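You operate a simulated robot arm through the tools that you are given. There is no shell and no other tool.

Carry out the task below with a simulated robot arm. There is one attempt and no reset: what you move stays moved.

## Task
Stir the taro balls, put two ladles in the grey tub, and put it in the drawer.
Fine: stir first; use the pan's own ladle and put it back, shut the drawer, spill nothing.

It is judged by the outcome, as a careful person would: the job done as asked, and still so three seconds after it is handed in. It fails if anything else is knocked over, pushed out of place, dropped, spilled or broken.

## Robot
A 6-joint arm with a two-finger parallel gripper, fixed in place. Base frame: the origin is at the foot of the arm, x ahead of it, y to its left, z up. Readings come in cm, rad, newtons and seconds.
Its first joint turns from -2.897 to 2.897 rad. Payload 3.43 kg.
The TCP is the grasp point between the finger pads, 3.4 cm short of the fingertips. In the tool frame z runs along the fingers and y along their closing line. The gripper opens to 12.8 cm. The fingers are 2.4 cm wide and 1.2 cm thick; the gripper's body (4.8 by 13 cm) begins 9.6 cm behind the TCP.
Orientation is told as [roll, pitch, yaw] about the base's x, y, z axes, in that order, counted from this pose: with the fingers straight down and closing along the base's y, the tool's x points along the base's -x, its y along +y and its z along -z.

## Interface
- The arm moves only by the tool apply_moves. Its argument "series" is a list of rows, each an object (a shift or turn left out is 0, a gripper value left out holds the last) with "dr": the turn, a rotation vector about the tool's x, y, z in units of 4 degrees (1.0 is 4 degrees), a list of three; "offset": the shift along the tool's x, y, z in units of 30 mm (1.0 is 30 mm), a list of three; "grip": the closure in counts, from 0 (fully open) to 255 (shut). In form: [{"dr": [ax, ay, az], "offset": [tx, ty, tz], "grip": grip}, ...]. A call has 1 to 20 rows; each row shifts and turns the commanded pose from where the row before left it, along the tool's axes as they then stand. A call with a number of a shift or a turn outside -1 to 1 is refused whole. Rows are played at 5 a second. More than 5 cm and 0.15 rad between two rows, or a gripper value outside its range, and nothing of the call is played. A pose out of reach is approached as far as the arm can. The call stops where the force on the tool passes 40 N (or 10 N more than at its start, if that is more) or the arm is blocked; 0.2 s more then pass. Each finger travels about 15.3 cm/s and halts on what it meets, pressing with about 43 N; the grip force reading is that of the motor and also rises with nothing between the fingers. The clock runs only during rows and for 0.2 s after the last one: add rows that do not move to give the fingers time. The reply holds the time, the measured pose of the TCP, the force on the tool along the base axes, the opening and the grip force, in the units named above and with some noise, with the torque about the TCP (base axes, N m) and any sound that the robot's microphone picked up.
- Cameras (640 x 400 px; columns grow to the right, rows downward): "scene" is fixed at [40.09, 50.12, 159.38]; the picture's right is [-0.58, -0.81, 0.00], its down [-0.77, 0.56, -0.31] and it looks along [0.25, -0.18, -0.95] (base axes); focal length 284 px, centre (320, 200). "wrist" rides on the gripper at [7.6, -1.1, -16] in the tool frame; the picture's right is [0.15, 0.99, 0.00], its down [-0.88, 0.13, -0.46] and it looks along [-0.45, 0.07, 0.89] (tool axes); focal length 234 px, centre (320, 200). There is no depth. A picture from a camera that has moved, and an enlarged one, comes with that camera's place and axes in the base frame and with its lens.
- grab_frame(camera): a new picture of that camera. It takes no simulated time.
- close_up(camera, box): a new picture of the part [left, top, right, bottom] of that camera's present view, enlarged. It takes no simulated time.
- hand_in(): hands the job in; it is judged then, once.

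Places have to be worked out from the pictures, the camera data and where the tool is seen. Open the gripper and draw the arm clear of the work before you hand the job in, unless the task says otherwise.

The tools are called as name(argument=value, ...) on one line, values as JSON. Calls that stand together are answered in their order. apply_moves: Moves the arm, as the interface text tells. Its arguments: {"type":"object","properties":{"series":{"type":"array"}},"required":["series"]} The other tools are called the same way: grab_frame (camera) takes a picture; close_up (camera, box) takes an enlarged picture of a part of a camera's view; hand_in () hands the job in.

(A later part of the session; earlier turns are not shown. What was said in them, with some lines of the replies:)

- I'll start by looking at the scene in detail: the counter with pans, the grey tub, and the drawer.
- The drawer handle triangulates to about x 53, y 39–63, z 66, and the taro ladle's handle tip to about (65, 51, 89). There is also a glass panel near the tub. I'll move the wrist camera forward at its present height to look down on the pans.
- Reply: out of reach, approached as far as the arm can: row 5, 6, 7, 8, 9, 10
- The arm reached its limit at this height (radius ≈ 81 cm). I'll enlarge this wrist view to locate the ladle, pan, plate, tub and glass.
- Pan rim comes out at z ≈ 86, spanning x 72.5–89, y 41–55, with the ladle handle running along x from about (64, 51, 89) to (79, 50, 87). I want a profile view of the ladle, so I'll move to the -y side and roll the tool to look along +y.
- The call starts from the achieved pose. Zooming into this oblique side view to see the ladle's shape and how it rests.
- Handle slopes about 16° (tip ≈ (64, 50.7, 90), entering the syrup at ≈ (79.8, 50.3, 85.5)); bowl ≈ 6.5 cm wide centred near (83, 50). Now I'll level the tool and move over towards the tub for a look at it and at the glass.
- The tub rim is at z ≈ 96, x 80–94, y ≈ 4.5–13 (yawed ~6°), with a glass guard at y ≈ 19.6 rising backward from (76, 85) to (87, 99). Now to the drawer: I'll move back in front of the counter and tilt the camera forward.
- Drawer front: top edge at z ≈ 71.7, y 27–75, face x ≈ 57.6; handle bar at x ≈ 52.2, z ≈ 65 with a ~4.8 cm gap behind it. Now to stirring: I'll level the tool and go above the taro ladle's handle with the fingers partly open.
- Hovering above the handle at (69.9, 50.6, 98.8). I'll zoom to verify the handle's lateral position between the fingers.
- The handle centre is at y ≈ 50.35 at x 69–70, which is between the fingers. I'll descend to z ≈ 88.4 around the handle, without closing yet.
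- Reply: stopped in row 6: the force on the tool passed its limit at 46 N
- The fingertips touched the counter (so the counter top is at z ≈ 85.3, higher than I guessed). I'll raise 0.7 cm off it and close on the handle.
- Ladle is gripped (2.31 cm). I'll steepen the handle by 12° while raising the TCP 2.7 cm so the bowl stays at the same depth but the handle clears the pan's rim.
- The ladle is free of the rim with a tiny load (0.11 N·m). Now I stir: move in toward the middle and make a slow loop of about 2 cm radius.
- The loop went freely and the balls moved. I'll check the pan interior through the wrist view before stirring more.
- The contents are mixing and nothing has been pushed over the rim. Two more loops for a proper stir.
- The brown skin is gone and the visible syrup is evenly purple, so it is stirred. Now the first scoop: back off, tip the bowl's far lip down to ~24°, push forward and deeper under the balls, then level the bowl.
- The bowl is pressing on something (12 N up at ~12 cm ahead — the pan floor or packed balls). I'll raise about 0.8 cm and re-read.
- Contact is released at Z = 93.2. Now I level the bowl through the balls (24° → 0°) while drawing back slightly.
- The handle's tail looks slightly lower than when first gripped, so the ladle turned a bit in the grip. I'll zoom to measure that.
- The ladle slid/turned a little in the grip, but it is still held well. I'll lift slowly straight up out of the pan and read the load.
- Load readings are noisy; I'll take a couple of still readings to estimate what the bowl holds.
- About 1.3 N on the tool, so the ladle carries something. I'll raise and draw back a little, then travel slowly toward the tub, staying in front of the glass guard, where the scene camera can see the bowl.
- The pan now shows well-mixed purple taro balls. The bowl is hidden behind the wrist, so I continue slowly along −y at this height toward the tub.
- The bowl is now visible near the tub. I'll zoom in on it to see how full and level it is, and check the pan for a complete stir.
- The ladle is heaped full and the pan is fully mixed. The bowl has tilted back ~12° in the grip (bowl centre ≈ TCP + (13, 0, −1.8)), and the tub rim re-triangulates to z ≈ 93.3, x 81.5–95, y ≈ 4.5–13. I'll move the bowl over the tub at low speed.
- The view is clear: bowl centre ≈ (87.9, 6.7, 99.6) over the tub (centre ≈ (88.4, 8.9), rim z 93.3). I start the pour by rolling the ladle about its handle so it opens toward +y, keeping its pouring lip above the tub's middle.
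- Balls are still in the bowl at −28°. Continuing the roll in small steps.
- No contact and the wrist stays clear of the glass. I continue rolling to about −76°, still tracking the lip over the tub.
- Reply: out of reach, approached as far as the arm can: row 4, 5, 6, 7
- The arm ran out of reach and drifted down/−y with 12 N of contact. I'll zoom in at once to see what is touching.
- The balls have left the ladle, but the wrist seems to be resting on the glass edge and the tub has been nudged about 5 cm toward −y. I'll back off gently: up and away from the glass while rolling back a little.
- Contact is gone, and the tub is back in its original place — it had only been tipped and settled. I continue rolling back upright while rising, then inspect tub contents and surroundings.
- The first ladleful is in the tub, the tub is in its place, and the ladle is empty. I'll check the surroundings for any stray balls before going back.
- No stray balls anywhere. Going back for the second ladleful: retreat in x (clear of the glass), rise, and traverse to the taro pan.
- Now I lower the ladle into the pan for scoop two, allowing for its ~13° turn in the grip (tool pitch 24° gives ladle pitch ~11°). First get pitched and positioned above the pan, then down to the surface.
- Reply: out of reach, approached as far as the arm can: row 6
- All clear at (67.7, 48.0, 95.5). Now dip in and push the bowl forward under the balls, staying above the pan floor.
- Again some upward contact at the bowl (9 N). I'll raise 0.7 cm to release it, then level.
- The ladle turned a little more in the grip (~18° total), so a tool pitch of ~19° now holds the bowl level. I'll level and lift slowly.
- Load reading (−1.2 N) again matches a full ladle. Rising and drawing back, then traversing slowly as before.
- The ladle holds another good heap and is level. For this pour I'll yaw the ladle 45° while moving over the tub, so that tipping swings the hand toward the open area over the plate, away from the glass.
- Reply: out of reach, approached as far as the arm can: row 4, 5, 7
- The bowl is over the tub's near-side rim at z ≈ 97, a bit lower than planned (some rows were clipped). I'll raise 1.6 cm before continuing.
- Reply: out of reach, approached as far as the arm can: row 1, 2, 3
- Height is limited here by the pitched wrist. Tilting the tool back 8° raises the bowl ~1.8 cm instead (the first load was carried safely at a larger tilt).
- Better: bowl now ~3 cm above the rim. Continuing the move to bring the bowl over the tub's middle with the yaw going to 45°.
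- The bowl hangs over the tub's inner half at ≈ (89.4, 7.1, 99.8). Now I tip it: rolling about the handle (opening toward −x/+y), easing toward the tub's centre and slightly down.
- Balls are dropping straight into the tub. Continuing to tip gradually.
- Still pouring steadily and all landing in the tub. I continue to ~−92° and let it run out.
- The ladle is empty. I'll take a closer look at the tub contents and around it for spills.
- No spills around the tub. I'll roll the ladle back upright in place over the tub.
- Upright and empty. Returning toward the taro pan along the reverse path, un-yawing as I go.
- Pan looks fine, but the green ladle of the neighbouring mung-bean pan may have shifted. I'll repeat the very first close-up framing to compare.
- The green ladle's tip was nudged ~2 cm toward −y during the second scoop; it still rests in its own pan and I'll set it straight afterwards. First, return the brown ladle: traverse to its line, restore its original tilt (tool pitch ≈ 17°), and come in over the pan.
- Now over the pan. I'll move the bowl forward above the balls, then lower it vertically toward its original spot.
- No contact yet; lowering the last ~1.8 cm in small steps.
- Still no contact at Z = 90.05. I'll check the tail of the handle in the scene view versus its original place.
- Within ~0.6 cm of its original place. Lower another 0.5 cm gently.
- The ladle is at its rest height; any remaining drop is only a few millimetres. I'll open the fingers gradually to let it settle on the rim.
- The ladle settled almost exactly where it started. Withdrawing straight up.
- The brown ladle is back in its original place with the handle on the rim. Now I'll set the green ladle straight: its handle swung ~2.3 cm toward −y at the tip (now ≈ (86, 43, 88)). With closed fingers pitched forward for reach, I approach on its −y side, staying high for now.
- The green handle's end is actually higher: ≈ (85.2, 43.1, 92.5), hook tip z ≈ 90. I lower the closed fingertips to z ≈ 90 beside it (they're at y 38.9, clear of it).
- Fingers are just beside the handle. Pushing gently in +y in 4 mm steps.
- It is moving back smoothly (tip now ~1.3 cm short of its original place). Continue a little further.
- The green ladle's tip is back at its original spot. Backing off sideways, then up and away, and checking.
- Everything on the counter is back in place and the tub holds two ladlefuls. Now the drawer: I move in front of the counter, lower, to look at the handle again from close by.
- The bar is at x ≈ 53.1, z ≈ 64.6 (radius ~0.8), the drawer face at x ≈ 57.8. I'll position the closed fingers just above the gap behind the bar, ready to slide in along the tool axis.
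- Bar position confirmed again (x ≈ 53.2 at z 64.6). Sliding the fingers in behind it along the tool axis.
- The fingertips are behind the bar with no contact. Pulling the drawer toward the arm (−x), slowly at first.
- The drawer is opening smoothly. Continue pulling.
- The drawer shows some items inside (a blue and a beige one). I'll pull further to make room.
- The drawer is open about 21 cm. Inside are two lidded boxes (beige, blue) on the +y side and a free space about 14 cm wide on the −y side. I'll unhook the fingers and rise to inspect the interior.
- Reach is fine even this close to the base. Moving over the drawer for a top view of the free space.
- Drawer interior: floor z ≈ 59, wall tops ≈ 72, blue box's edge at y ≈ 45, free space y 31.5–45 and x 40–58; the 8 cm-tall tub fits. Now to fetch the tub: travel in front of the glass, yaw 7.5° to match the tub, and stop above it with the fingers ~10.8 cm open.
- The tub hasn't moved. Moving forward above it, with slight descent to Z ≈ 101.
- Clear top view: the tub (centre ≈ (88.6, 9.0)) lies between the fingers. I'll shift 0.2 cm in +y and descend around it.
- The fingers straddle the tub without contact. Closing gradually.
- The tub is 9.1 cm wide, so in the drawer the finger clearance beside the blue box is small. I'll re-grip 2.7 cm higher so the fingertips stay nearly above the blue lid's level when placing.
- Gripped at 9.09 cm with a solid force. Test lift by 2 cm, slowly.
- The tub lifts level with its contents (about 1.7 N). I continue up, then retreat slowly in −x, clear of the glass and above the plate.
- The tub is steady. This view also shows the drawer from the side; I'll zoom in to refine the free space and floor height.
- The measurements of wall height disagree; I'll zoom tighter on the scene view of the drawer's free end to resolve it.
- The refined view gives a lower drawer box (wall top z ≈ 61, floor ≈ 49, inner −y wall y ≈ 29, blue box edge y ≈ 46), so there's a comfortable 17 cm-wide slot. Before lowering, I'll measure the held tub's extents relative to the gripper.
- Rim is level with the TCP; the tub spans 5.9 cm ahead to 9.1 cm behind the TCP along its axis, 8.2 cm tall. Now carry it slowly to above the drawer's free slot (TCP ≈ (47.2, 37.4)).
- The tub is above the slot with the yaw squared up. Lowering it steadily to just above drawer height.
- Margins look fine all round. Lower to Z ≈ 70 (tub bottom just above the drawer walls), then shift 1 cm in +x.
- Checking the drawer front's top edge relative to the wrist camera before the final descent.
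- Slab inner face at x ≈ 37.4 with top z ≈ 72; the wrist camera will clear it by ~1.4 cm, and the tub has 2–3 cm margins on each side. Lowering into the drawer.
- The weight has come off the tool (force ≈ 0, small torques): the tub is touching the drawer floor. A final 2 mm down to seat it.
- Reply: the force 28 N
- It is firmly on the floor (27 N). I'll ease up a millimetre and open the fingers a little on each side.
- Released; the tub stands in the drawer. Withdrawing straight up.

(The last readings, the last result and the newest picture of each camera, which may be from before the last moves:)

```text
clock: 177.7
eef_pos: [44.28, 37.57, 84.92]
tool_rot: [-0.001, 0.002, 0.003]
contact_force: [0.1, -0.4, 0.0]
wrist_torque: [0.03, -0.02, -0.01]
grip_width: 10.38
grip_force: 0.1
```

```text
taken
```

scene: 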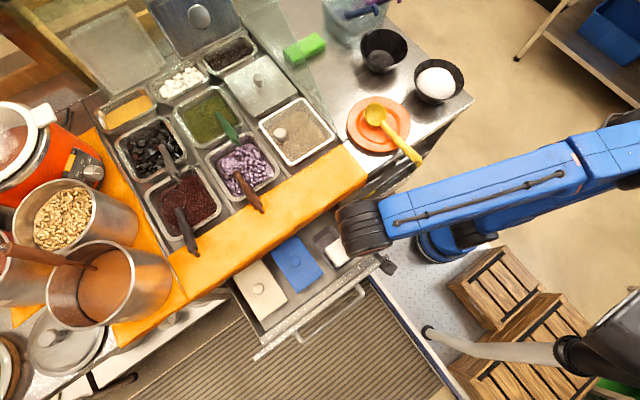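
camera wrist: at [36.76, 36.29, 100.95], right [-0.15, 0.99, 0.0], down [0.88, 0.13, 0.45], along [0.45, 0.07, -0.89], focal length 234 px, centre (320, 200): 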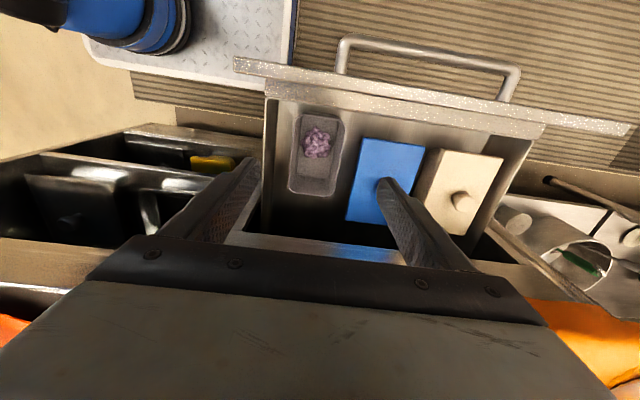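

The tub is upright in the drawer, rim (z ≈ 59) below the drawer walls. Now I'll close the drawer: fingers shut, go in front of the drawer face above the bar.

apply_moves(series=[{"offset": [0.9, 0.75, 0], "grip": 255}, {"offset": [0.9, 0.75, 0]}, {"offset": [0.9, 0.75, 0]}, {"offset": [0.9, 0.75, 0]}, {"offset": [0.9, 0.75, 0]}, {"offset": [0.9, 0.75, 0]}, {"dr": [0, -1, 0]}, {"dr": [0, -1, 0]}, {"dr": [0, -1, 0]}, {"dr": [0, -1, 0]}, {"dr": [0, -1, 0]}, {"offset": [0.306, 0, 0.84]}, {"offset": [0.306, 0, 0.84]}, {"offset": [0.306, 0, 0.84]}, {"offset": [0.306, 0, 0.84]}, {"offset": [0.306, 0, 0.84]}, {}])

grab_frame(camera="wrist")

close_up(camera="scene", box=[220, 190, 400, 370])

```text
clock: 181.3
eef_pos: [28.03, 51.07, 71.42]
tool_rot: [0.001, -0.346, 0.001]
contact_force: [0.2, 0.4, 0.2]
wrist_torque: [-0.03, 0.0, 0.0]
grip_width: 0.01
grip_force: 33.0
```

```text
taken
camera wrist: at [15.56, 49.84, 83.91], right [-0.14, 0.99, -0.05], down [0.67, 0.13, 0.73], along [0.73, 0.07, -0.68], focal length 234 px, centre (320, 200)
```

wrist: 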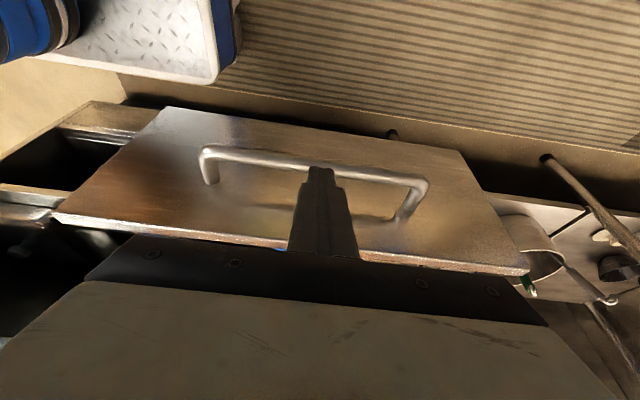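

```text
2.22 times, centred on (310, 280) of scene
camera zoom: at [40.09, 50.12, 159.38], right [-0.58, -0.81, 0.0], down [-0.77, 0.56, -0.31], along [0.25, -0.18, -0.95], focal length 630 px, centre (342, 22)
```

zoom: 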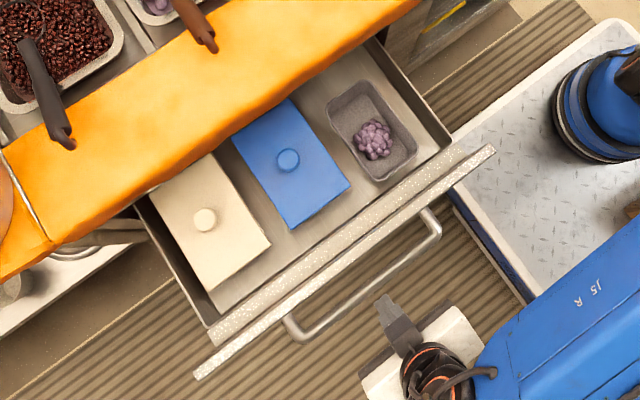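

The tub sits well clear beside the blue box. Pushing the drawer front in +x at a gentle 5 cm/s.

apply_moves(series=[{"offset": [-0.313, 0, 0.114]}, {"offset": [-0.313, 0, 0.114]}, {"offset": [-0.313, 0, 0.114]}, {"offset": [-0.313, 0, 0.114]}, {"offset": [-0.157, 0, 0.057]}, {"offset": [-0.157, 0, 0.057]}, {"offset": [-0.157, 0, 0.057]}, {"offset": [-0.2, 0, 0.073]}, {"offset": [-0.25, 0, 0.091]}, {"offset": [-0.313, 0, 0.114]}, {"offset": [-0.313, 0, 0.114]}, {"offset": [-0.313, 0, 0.114]}, {"offset": [-0.313, 0, 0.114]}, {"offset": [-0.313, 0, 0.114]}, {"offset": [-0.313, 0, 0.114]}, {"offset": [-0.313, 0, 0.114]}, {"offset": [-0.313, 0, 0.114]}])

grab_frame(camera="wrist")

close_up(camera="scene", box=[220, 190, 400, 370])

```text
clock: 184.9
eef_pos: [42.87, 50.98, 71.55]
tool_rot: [0.002, -0.349, 0.001]
contact_force: [-0.5, -0.6, 0.6]
wrist_torque: [-0.02, -0.02, 0.01]
grip_width: 0.01
grip_force: 32.8
```

```text
taken
camera wrist: at [30.47, 49.79, 83.92], right [-0.14, 0.99, -0.05], down [0.67, 0.13, 0.73], along [0.73, 0.07, -0.68], focal length 234 px, centre (320, 200)
```

wrist: 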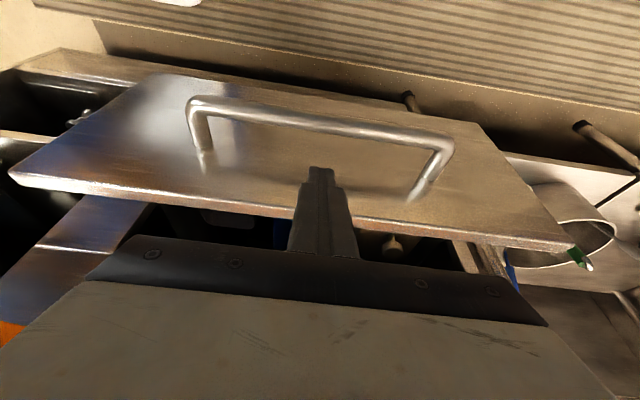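

```text
2.22 times, centred on (310, 280) of scene
camera zoom: at [40.09, 50.12, 159.38], right [-0.58, -0.81, 0.0], down [-0.77, 0.56, -0.31], along [0.25, -0.18, -0.95], focal length 630 px, centre (342, 22)
```

zoom: 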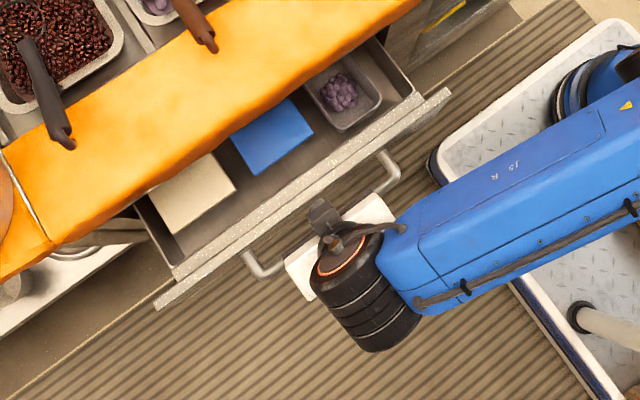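

Closing smoothly, tub steady. Continue until the drawer meets its stop.

apply_moves(series=[{"offset": [-0.25, 0, 0.091]}, {"offset": [-0.313, 0, 0.114]}, {"offset": [-0.313, 0, 0.114]}, {"offset": [-0.313, 0, 0.114]}, {"offset": [-0.313, 0, 0.114]}, {"offset": [-0.313, 0, 0.114]}, {"offset": [-0.313, 0, 0.114]}, {"offset": [-0.313, 0, 0.114]}, {"offset": [-0.313, 0, 0.114]}, {"offset": [-0.25, 0, 0.091]}, {"offset": [-0.2, 0, 0.073]}, {"offset": [-0.157, 0, 0.057]}, {"offset": [-0.157, 0, 0.057]}, {}])

grab_frame(camera="wrist")

close_up(camera="scene", box=[220, 170, 400, 310])

```text
clock: 187.9
eef_pos: [54.15, 51.04, 71.62]
tool_rot: [0.001, -0.349, 0.002]
contact_force: [0.1, -0.2, -0.1]
wrist_torque: [0.02, -0.02, 0.01]
grip_width: 0.0
grip_force: 32.8
```

```text
taken
camera wrist: at [41.74, 49.77, 84.0], right [-0.14, 0.99, -0.05], down [0.67, 0.13, 0.73], along [0.73, 0.07, -0.68], focal length 234 px, centre (320, 200)
```

wrist: 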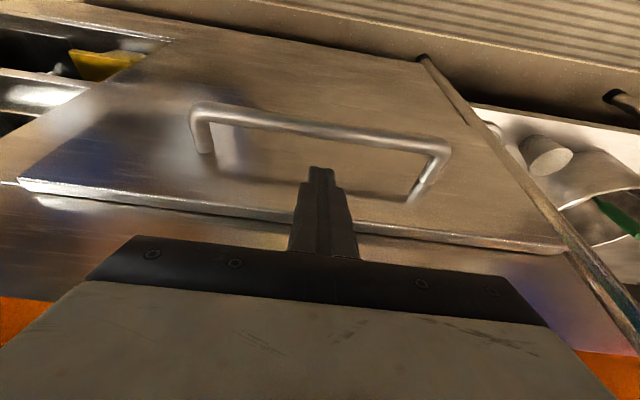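

```text
2.86 times, centred on (310, 240) of scene
camera zoom: at [40.09, 50.12, 159.38], right [-0.58, -0.81, 0.0], down [-0.77, 0.56, -0.31], along [0.25, -0.18, -0.95], focal length 810 px, centre (349, 86)
```

zoom: 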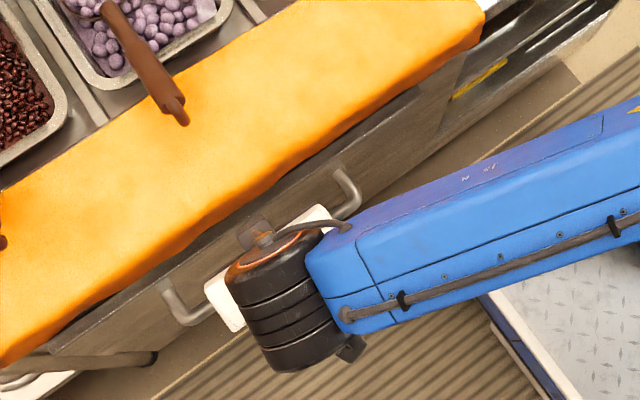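

Almost shut. Continue in 3 mm steps until I feel the stop.

apply_moves(series=[{"offset": [-0.094, 0, 0.034]}, {"offset": [-0.094, 0, 0.034]}, {"offset": [-0.094, 0, 0.034]}, {}])

apply_moves(series=[{"offset": [-0.063, 0, 0.023]}, {"offset": [-0.063, 0, 0.023]}, {}])

```text
clock: 188.9
eef_pos: [55.27, 51.1, 71.63]
tool_rot: [0.002, -0.347, 0.002]
contact_force: [-1.2, 0.4, 0.4]
wrist_torque: [0.06, 0.0, 0.06]
grip_width: 0.0
grip_force: 32.7
```

```text
clock: 189.6
eef_pos: [55.11, 51.04, 71.64]
tool_rot: [0.0, -0.343, 0.001]
contact_force: [-16.2, 0.4, 1.3]
wrist_torque: [0.24, 0.43, 0.02]
grip_width: 0.0
grip_force: 32.7
stopped in row 3: the force on the tool passed its limit at 42 N (the readings are from after the stop); the commanded pose is now the measured one
```

Firm stop reached (42 N at x = 55.2): the drawer is shut. Backing away and checking everything.

apply_moves(series=[{"offset": [0.2, 0, -0.07]}, {"offset": [0.6, 0, -0.22]}, {"offset": [0.9, 0, -0.33]}, {"offset": [0.9, 0, -0.6]}, {"offset": [0.9, 0, -0.9]}, {"offset": [0.5, 0, -0.9]}, {"offset": [0, -0.3, -0.9]}, {"offset": [0, -0.6, -0.9]}, {"offset": [0, -0.9, -0.9]}, {"offset": [0, -0.9, -0.9]}, {"offset": [0, -0.9, -0.5]}, {"dr": [0, 1, 0], "grip": 0}, {"dr": [0, 1, 0]}, {"dr": [0, 1, 0]}, {"dr": [0, 1, 0]}, {"dr": [0, 1, 0]}, {}])

grab_frame(camera="scene")

grab_frame(camera="wrist")

close_up(camera="scene", box=[220, 150, 420, 300])

close_up(camera="scene", box=[180, 80, 340, 220])

close_up(camera="scene", box=[280, 20, 480, 180])

```text
clock: 193.2
eef_pos: [36.71, 40.3, 87.58]
tool_rot: [-0.001, 0.005, 0.001]
contact_force: [0.8, 0.1, -0.7]
wrist_torque: [0.01, 0.01, 0.02]
grip_width: 12.81
grip_force: 0.0
```

```text
taken
```

scene: 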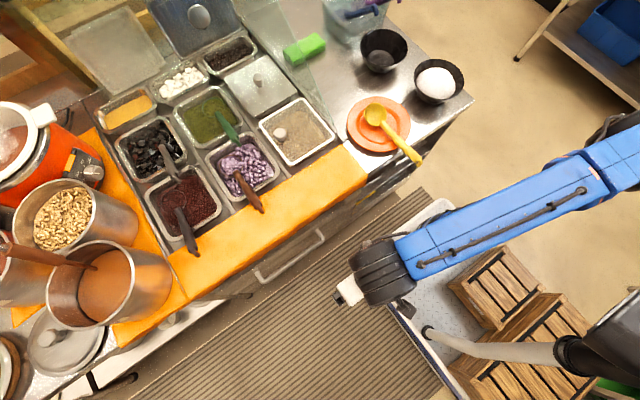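

```text
taken
camera wrist: at [29.34, 39.0, 103.6], right [-0.15, 0.99, 0.0], down [0.88, 0.13, 0.45], along [0.45, 0.07, -0.89], focal length 234 px, centre (320, 200)
```

wrist: 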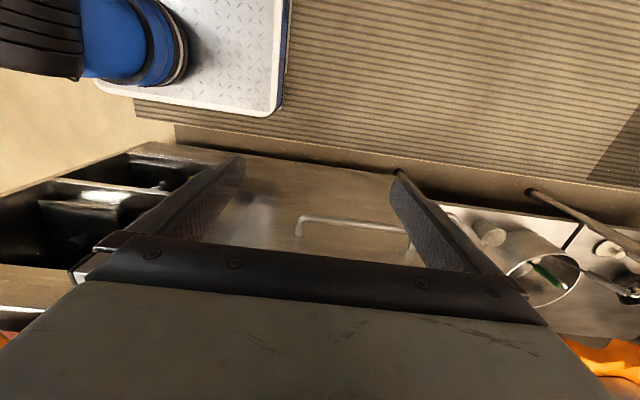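

```text
2.67 times, centred on (320, 225) of scene
camera zoom: at [40.09, 50.12, 159.38], right [-0.58, -0.81, 0.0], down [-0.77, 0.56, -0.31], along [0.25, -0.18, -0.95], focal length 756 px, centre (320, 133)
```

zoom: 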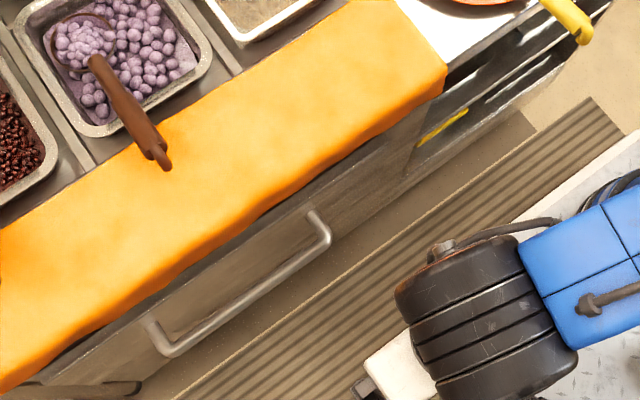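

```text
2.86 times, centred on (260, 150) of scene
camera zoom: at [40.09, 50.12, 159.38], right [-0.58, -0.81, 0.0], down [-0.77, 0.56, -0.31], along [0.25, -0.18, -0.95], focal length 810 px, centre (491, 343)
```

zoom: 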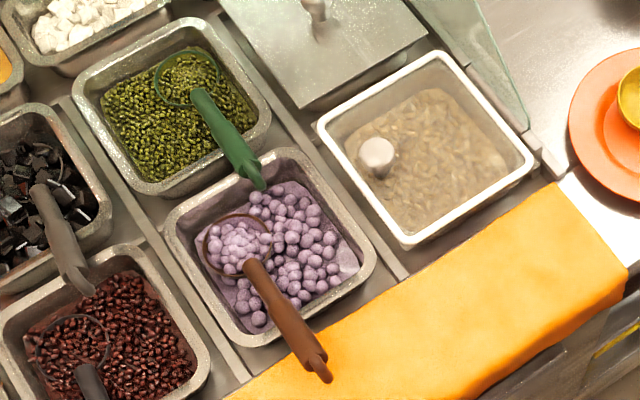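

```text
2.50 times, centred on (380, 100) of scene
camera zoom: at [40.09, 50.12, 159.38], right [-0.58, -0.81, 0.0], down [-0.77, 0.56, -0.31], along [0.25, -0.18, -0.95], focal length 709 px, centre (170, 450)
```

zoom: 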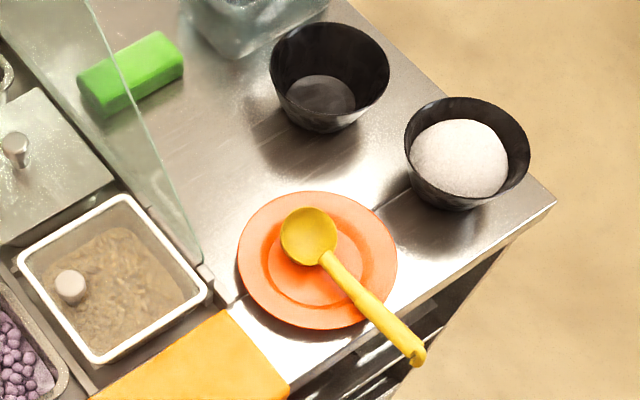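

Drawer shut (handle at its original pixels), ladles, plate, bowls and sponge all in their places, counter clean. I'll draw the arm up to about its starting pose, gripper open, then hand in.

apply_moves(series=[{"offset": [0, -0.1, -0.8]}, {"offset": [0, -0.2, -0.9]}, {"offset": [0, -0.2, -0.9]}, {"offset": [0, -0.2, -0.9]}, {"offset": [0, -0.2, -0.9]}, {"offset": [0, -0.2, -0.9]}, {"offset": [0, -0.2, -0.9]}, {"offset": [0, -0.2, -0.9]}, {"offset": [0, 0, -0.9]}, {}, {}])

grab_frame(camera="scene")

```text
clock: 195.6
eef_pos: [36.82, 35.71, 111.46]
tool_rot: [-0.001, 0.004, 0.002]
contact_force: [0.5, -0.6, 0.3]
wrist_torque: [-0.03, 0.03, 0.01]
grip_width: 12.79
grip_force: 0.1
```

```text
taken
```

scene: 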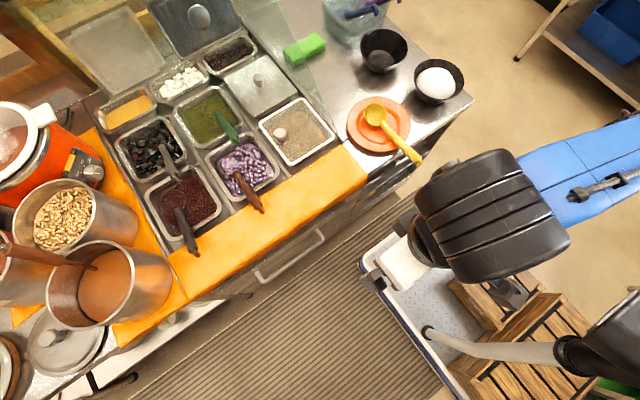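

The arm is clear, the gripper is open, and the scene shows the finished job with nothing out of place. Handing in.

hand_in()

```text
The job is handed in.
```

I stirred the taro balls, put two full ladles into the grey tub, set the tub in the drawer and shut it. The job is handed in. The last pictures show the taro ladle back at its original spot with its handle on the pan rim. I saw no spills, and everything else is where it started.

Three slips along the way:

- **Tub tipped during the first pour:** the arm reached its limit and pressed on the tub or the glass guard next to it. When I backed off, the tub settled back in its place with its contents. I poured the second ladle from a different angle and it went cleanly.
- **Green ladle nudged:** the second scoop swung the mung-bean ladle's handle about 2 cm. I pushed it back until its tip matched the first picture.
- **Hard contact with the pan:** twice while scooping, the ladle pressed against the bottom or packed balls with about 10 N, and it turned slightly in the grip. I allowed for that when putting it back.

The tub stands upright in the free space beside the blue box, with its rim below the drawer walls.
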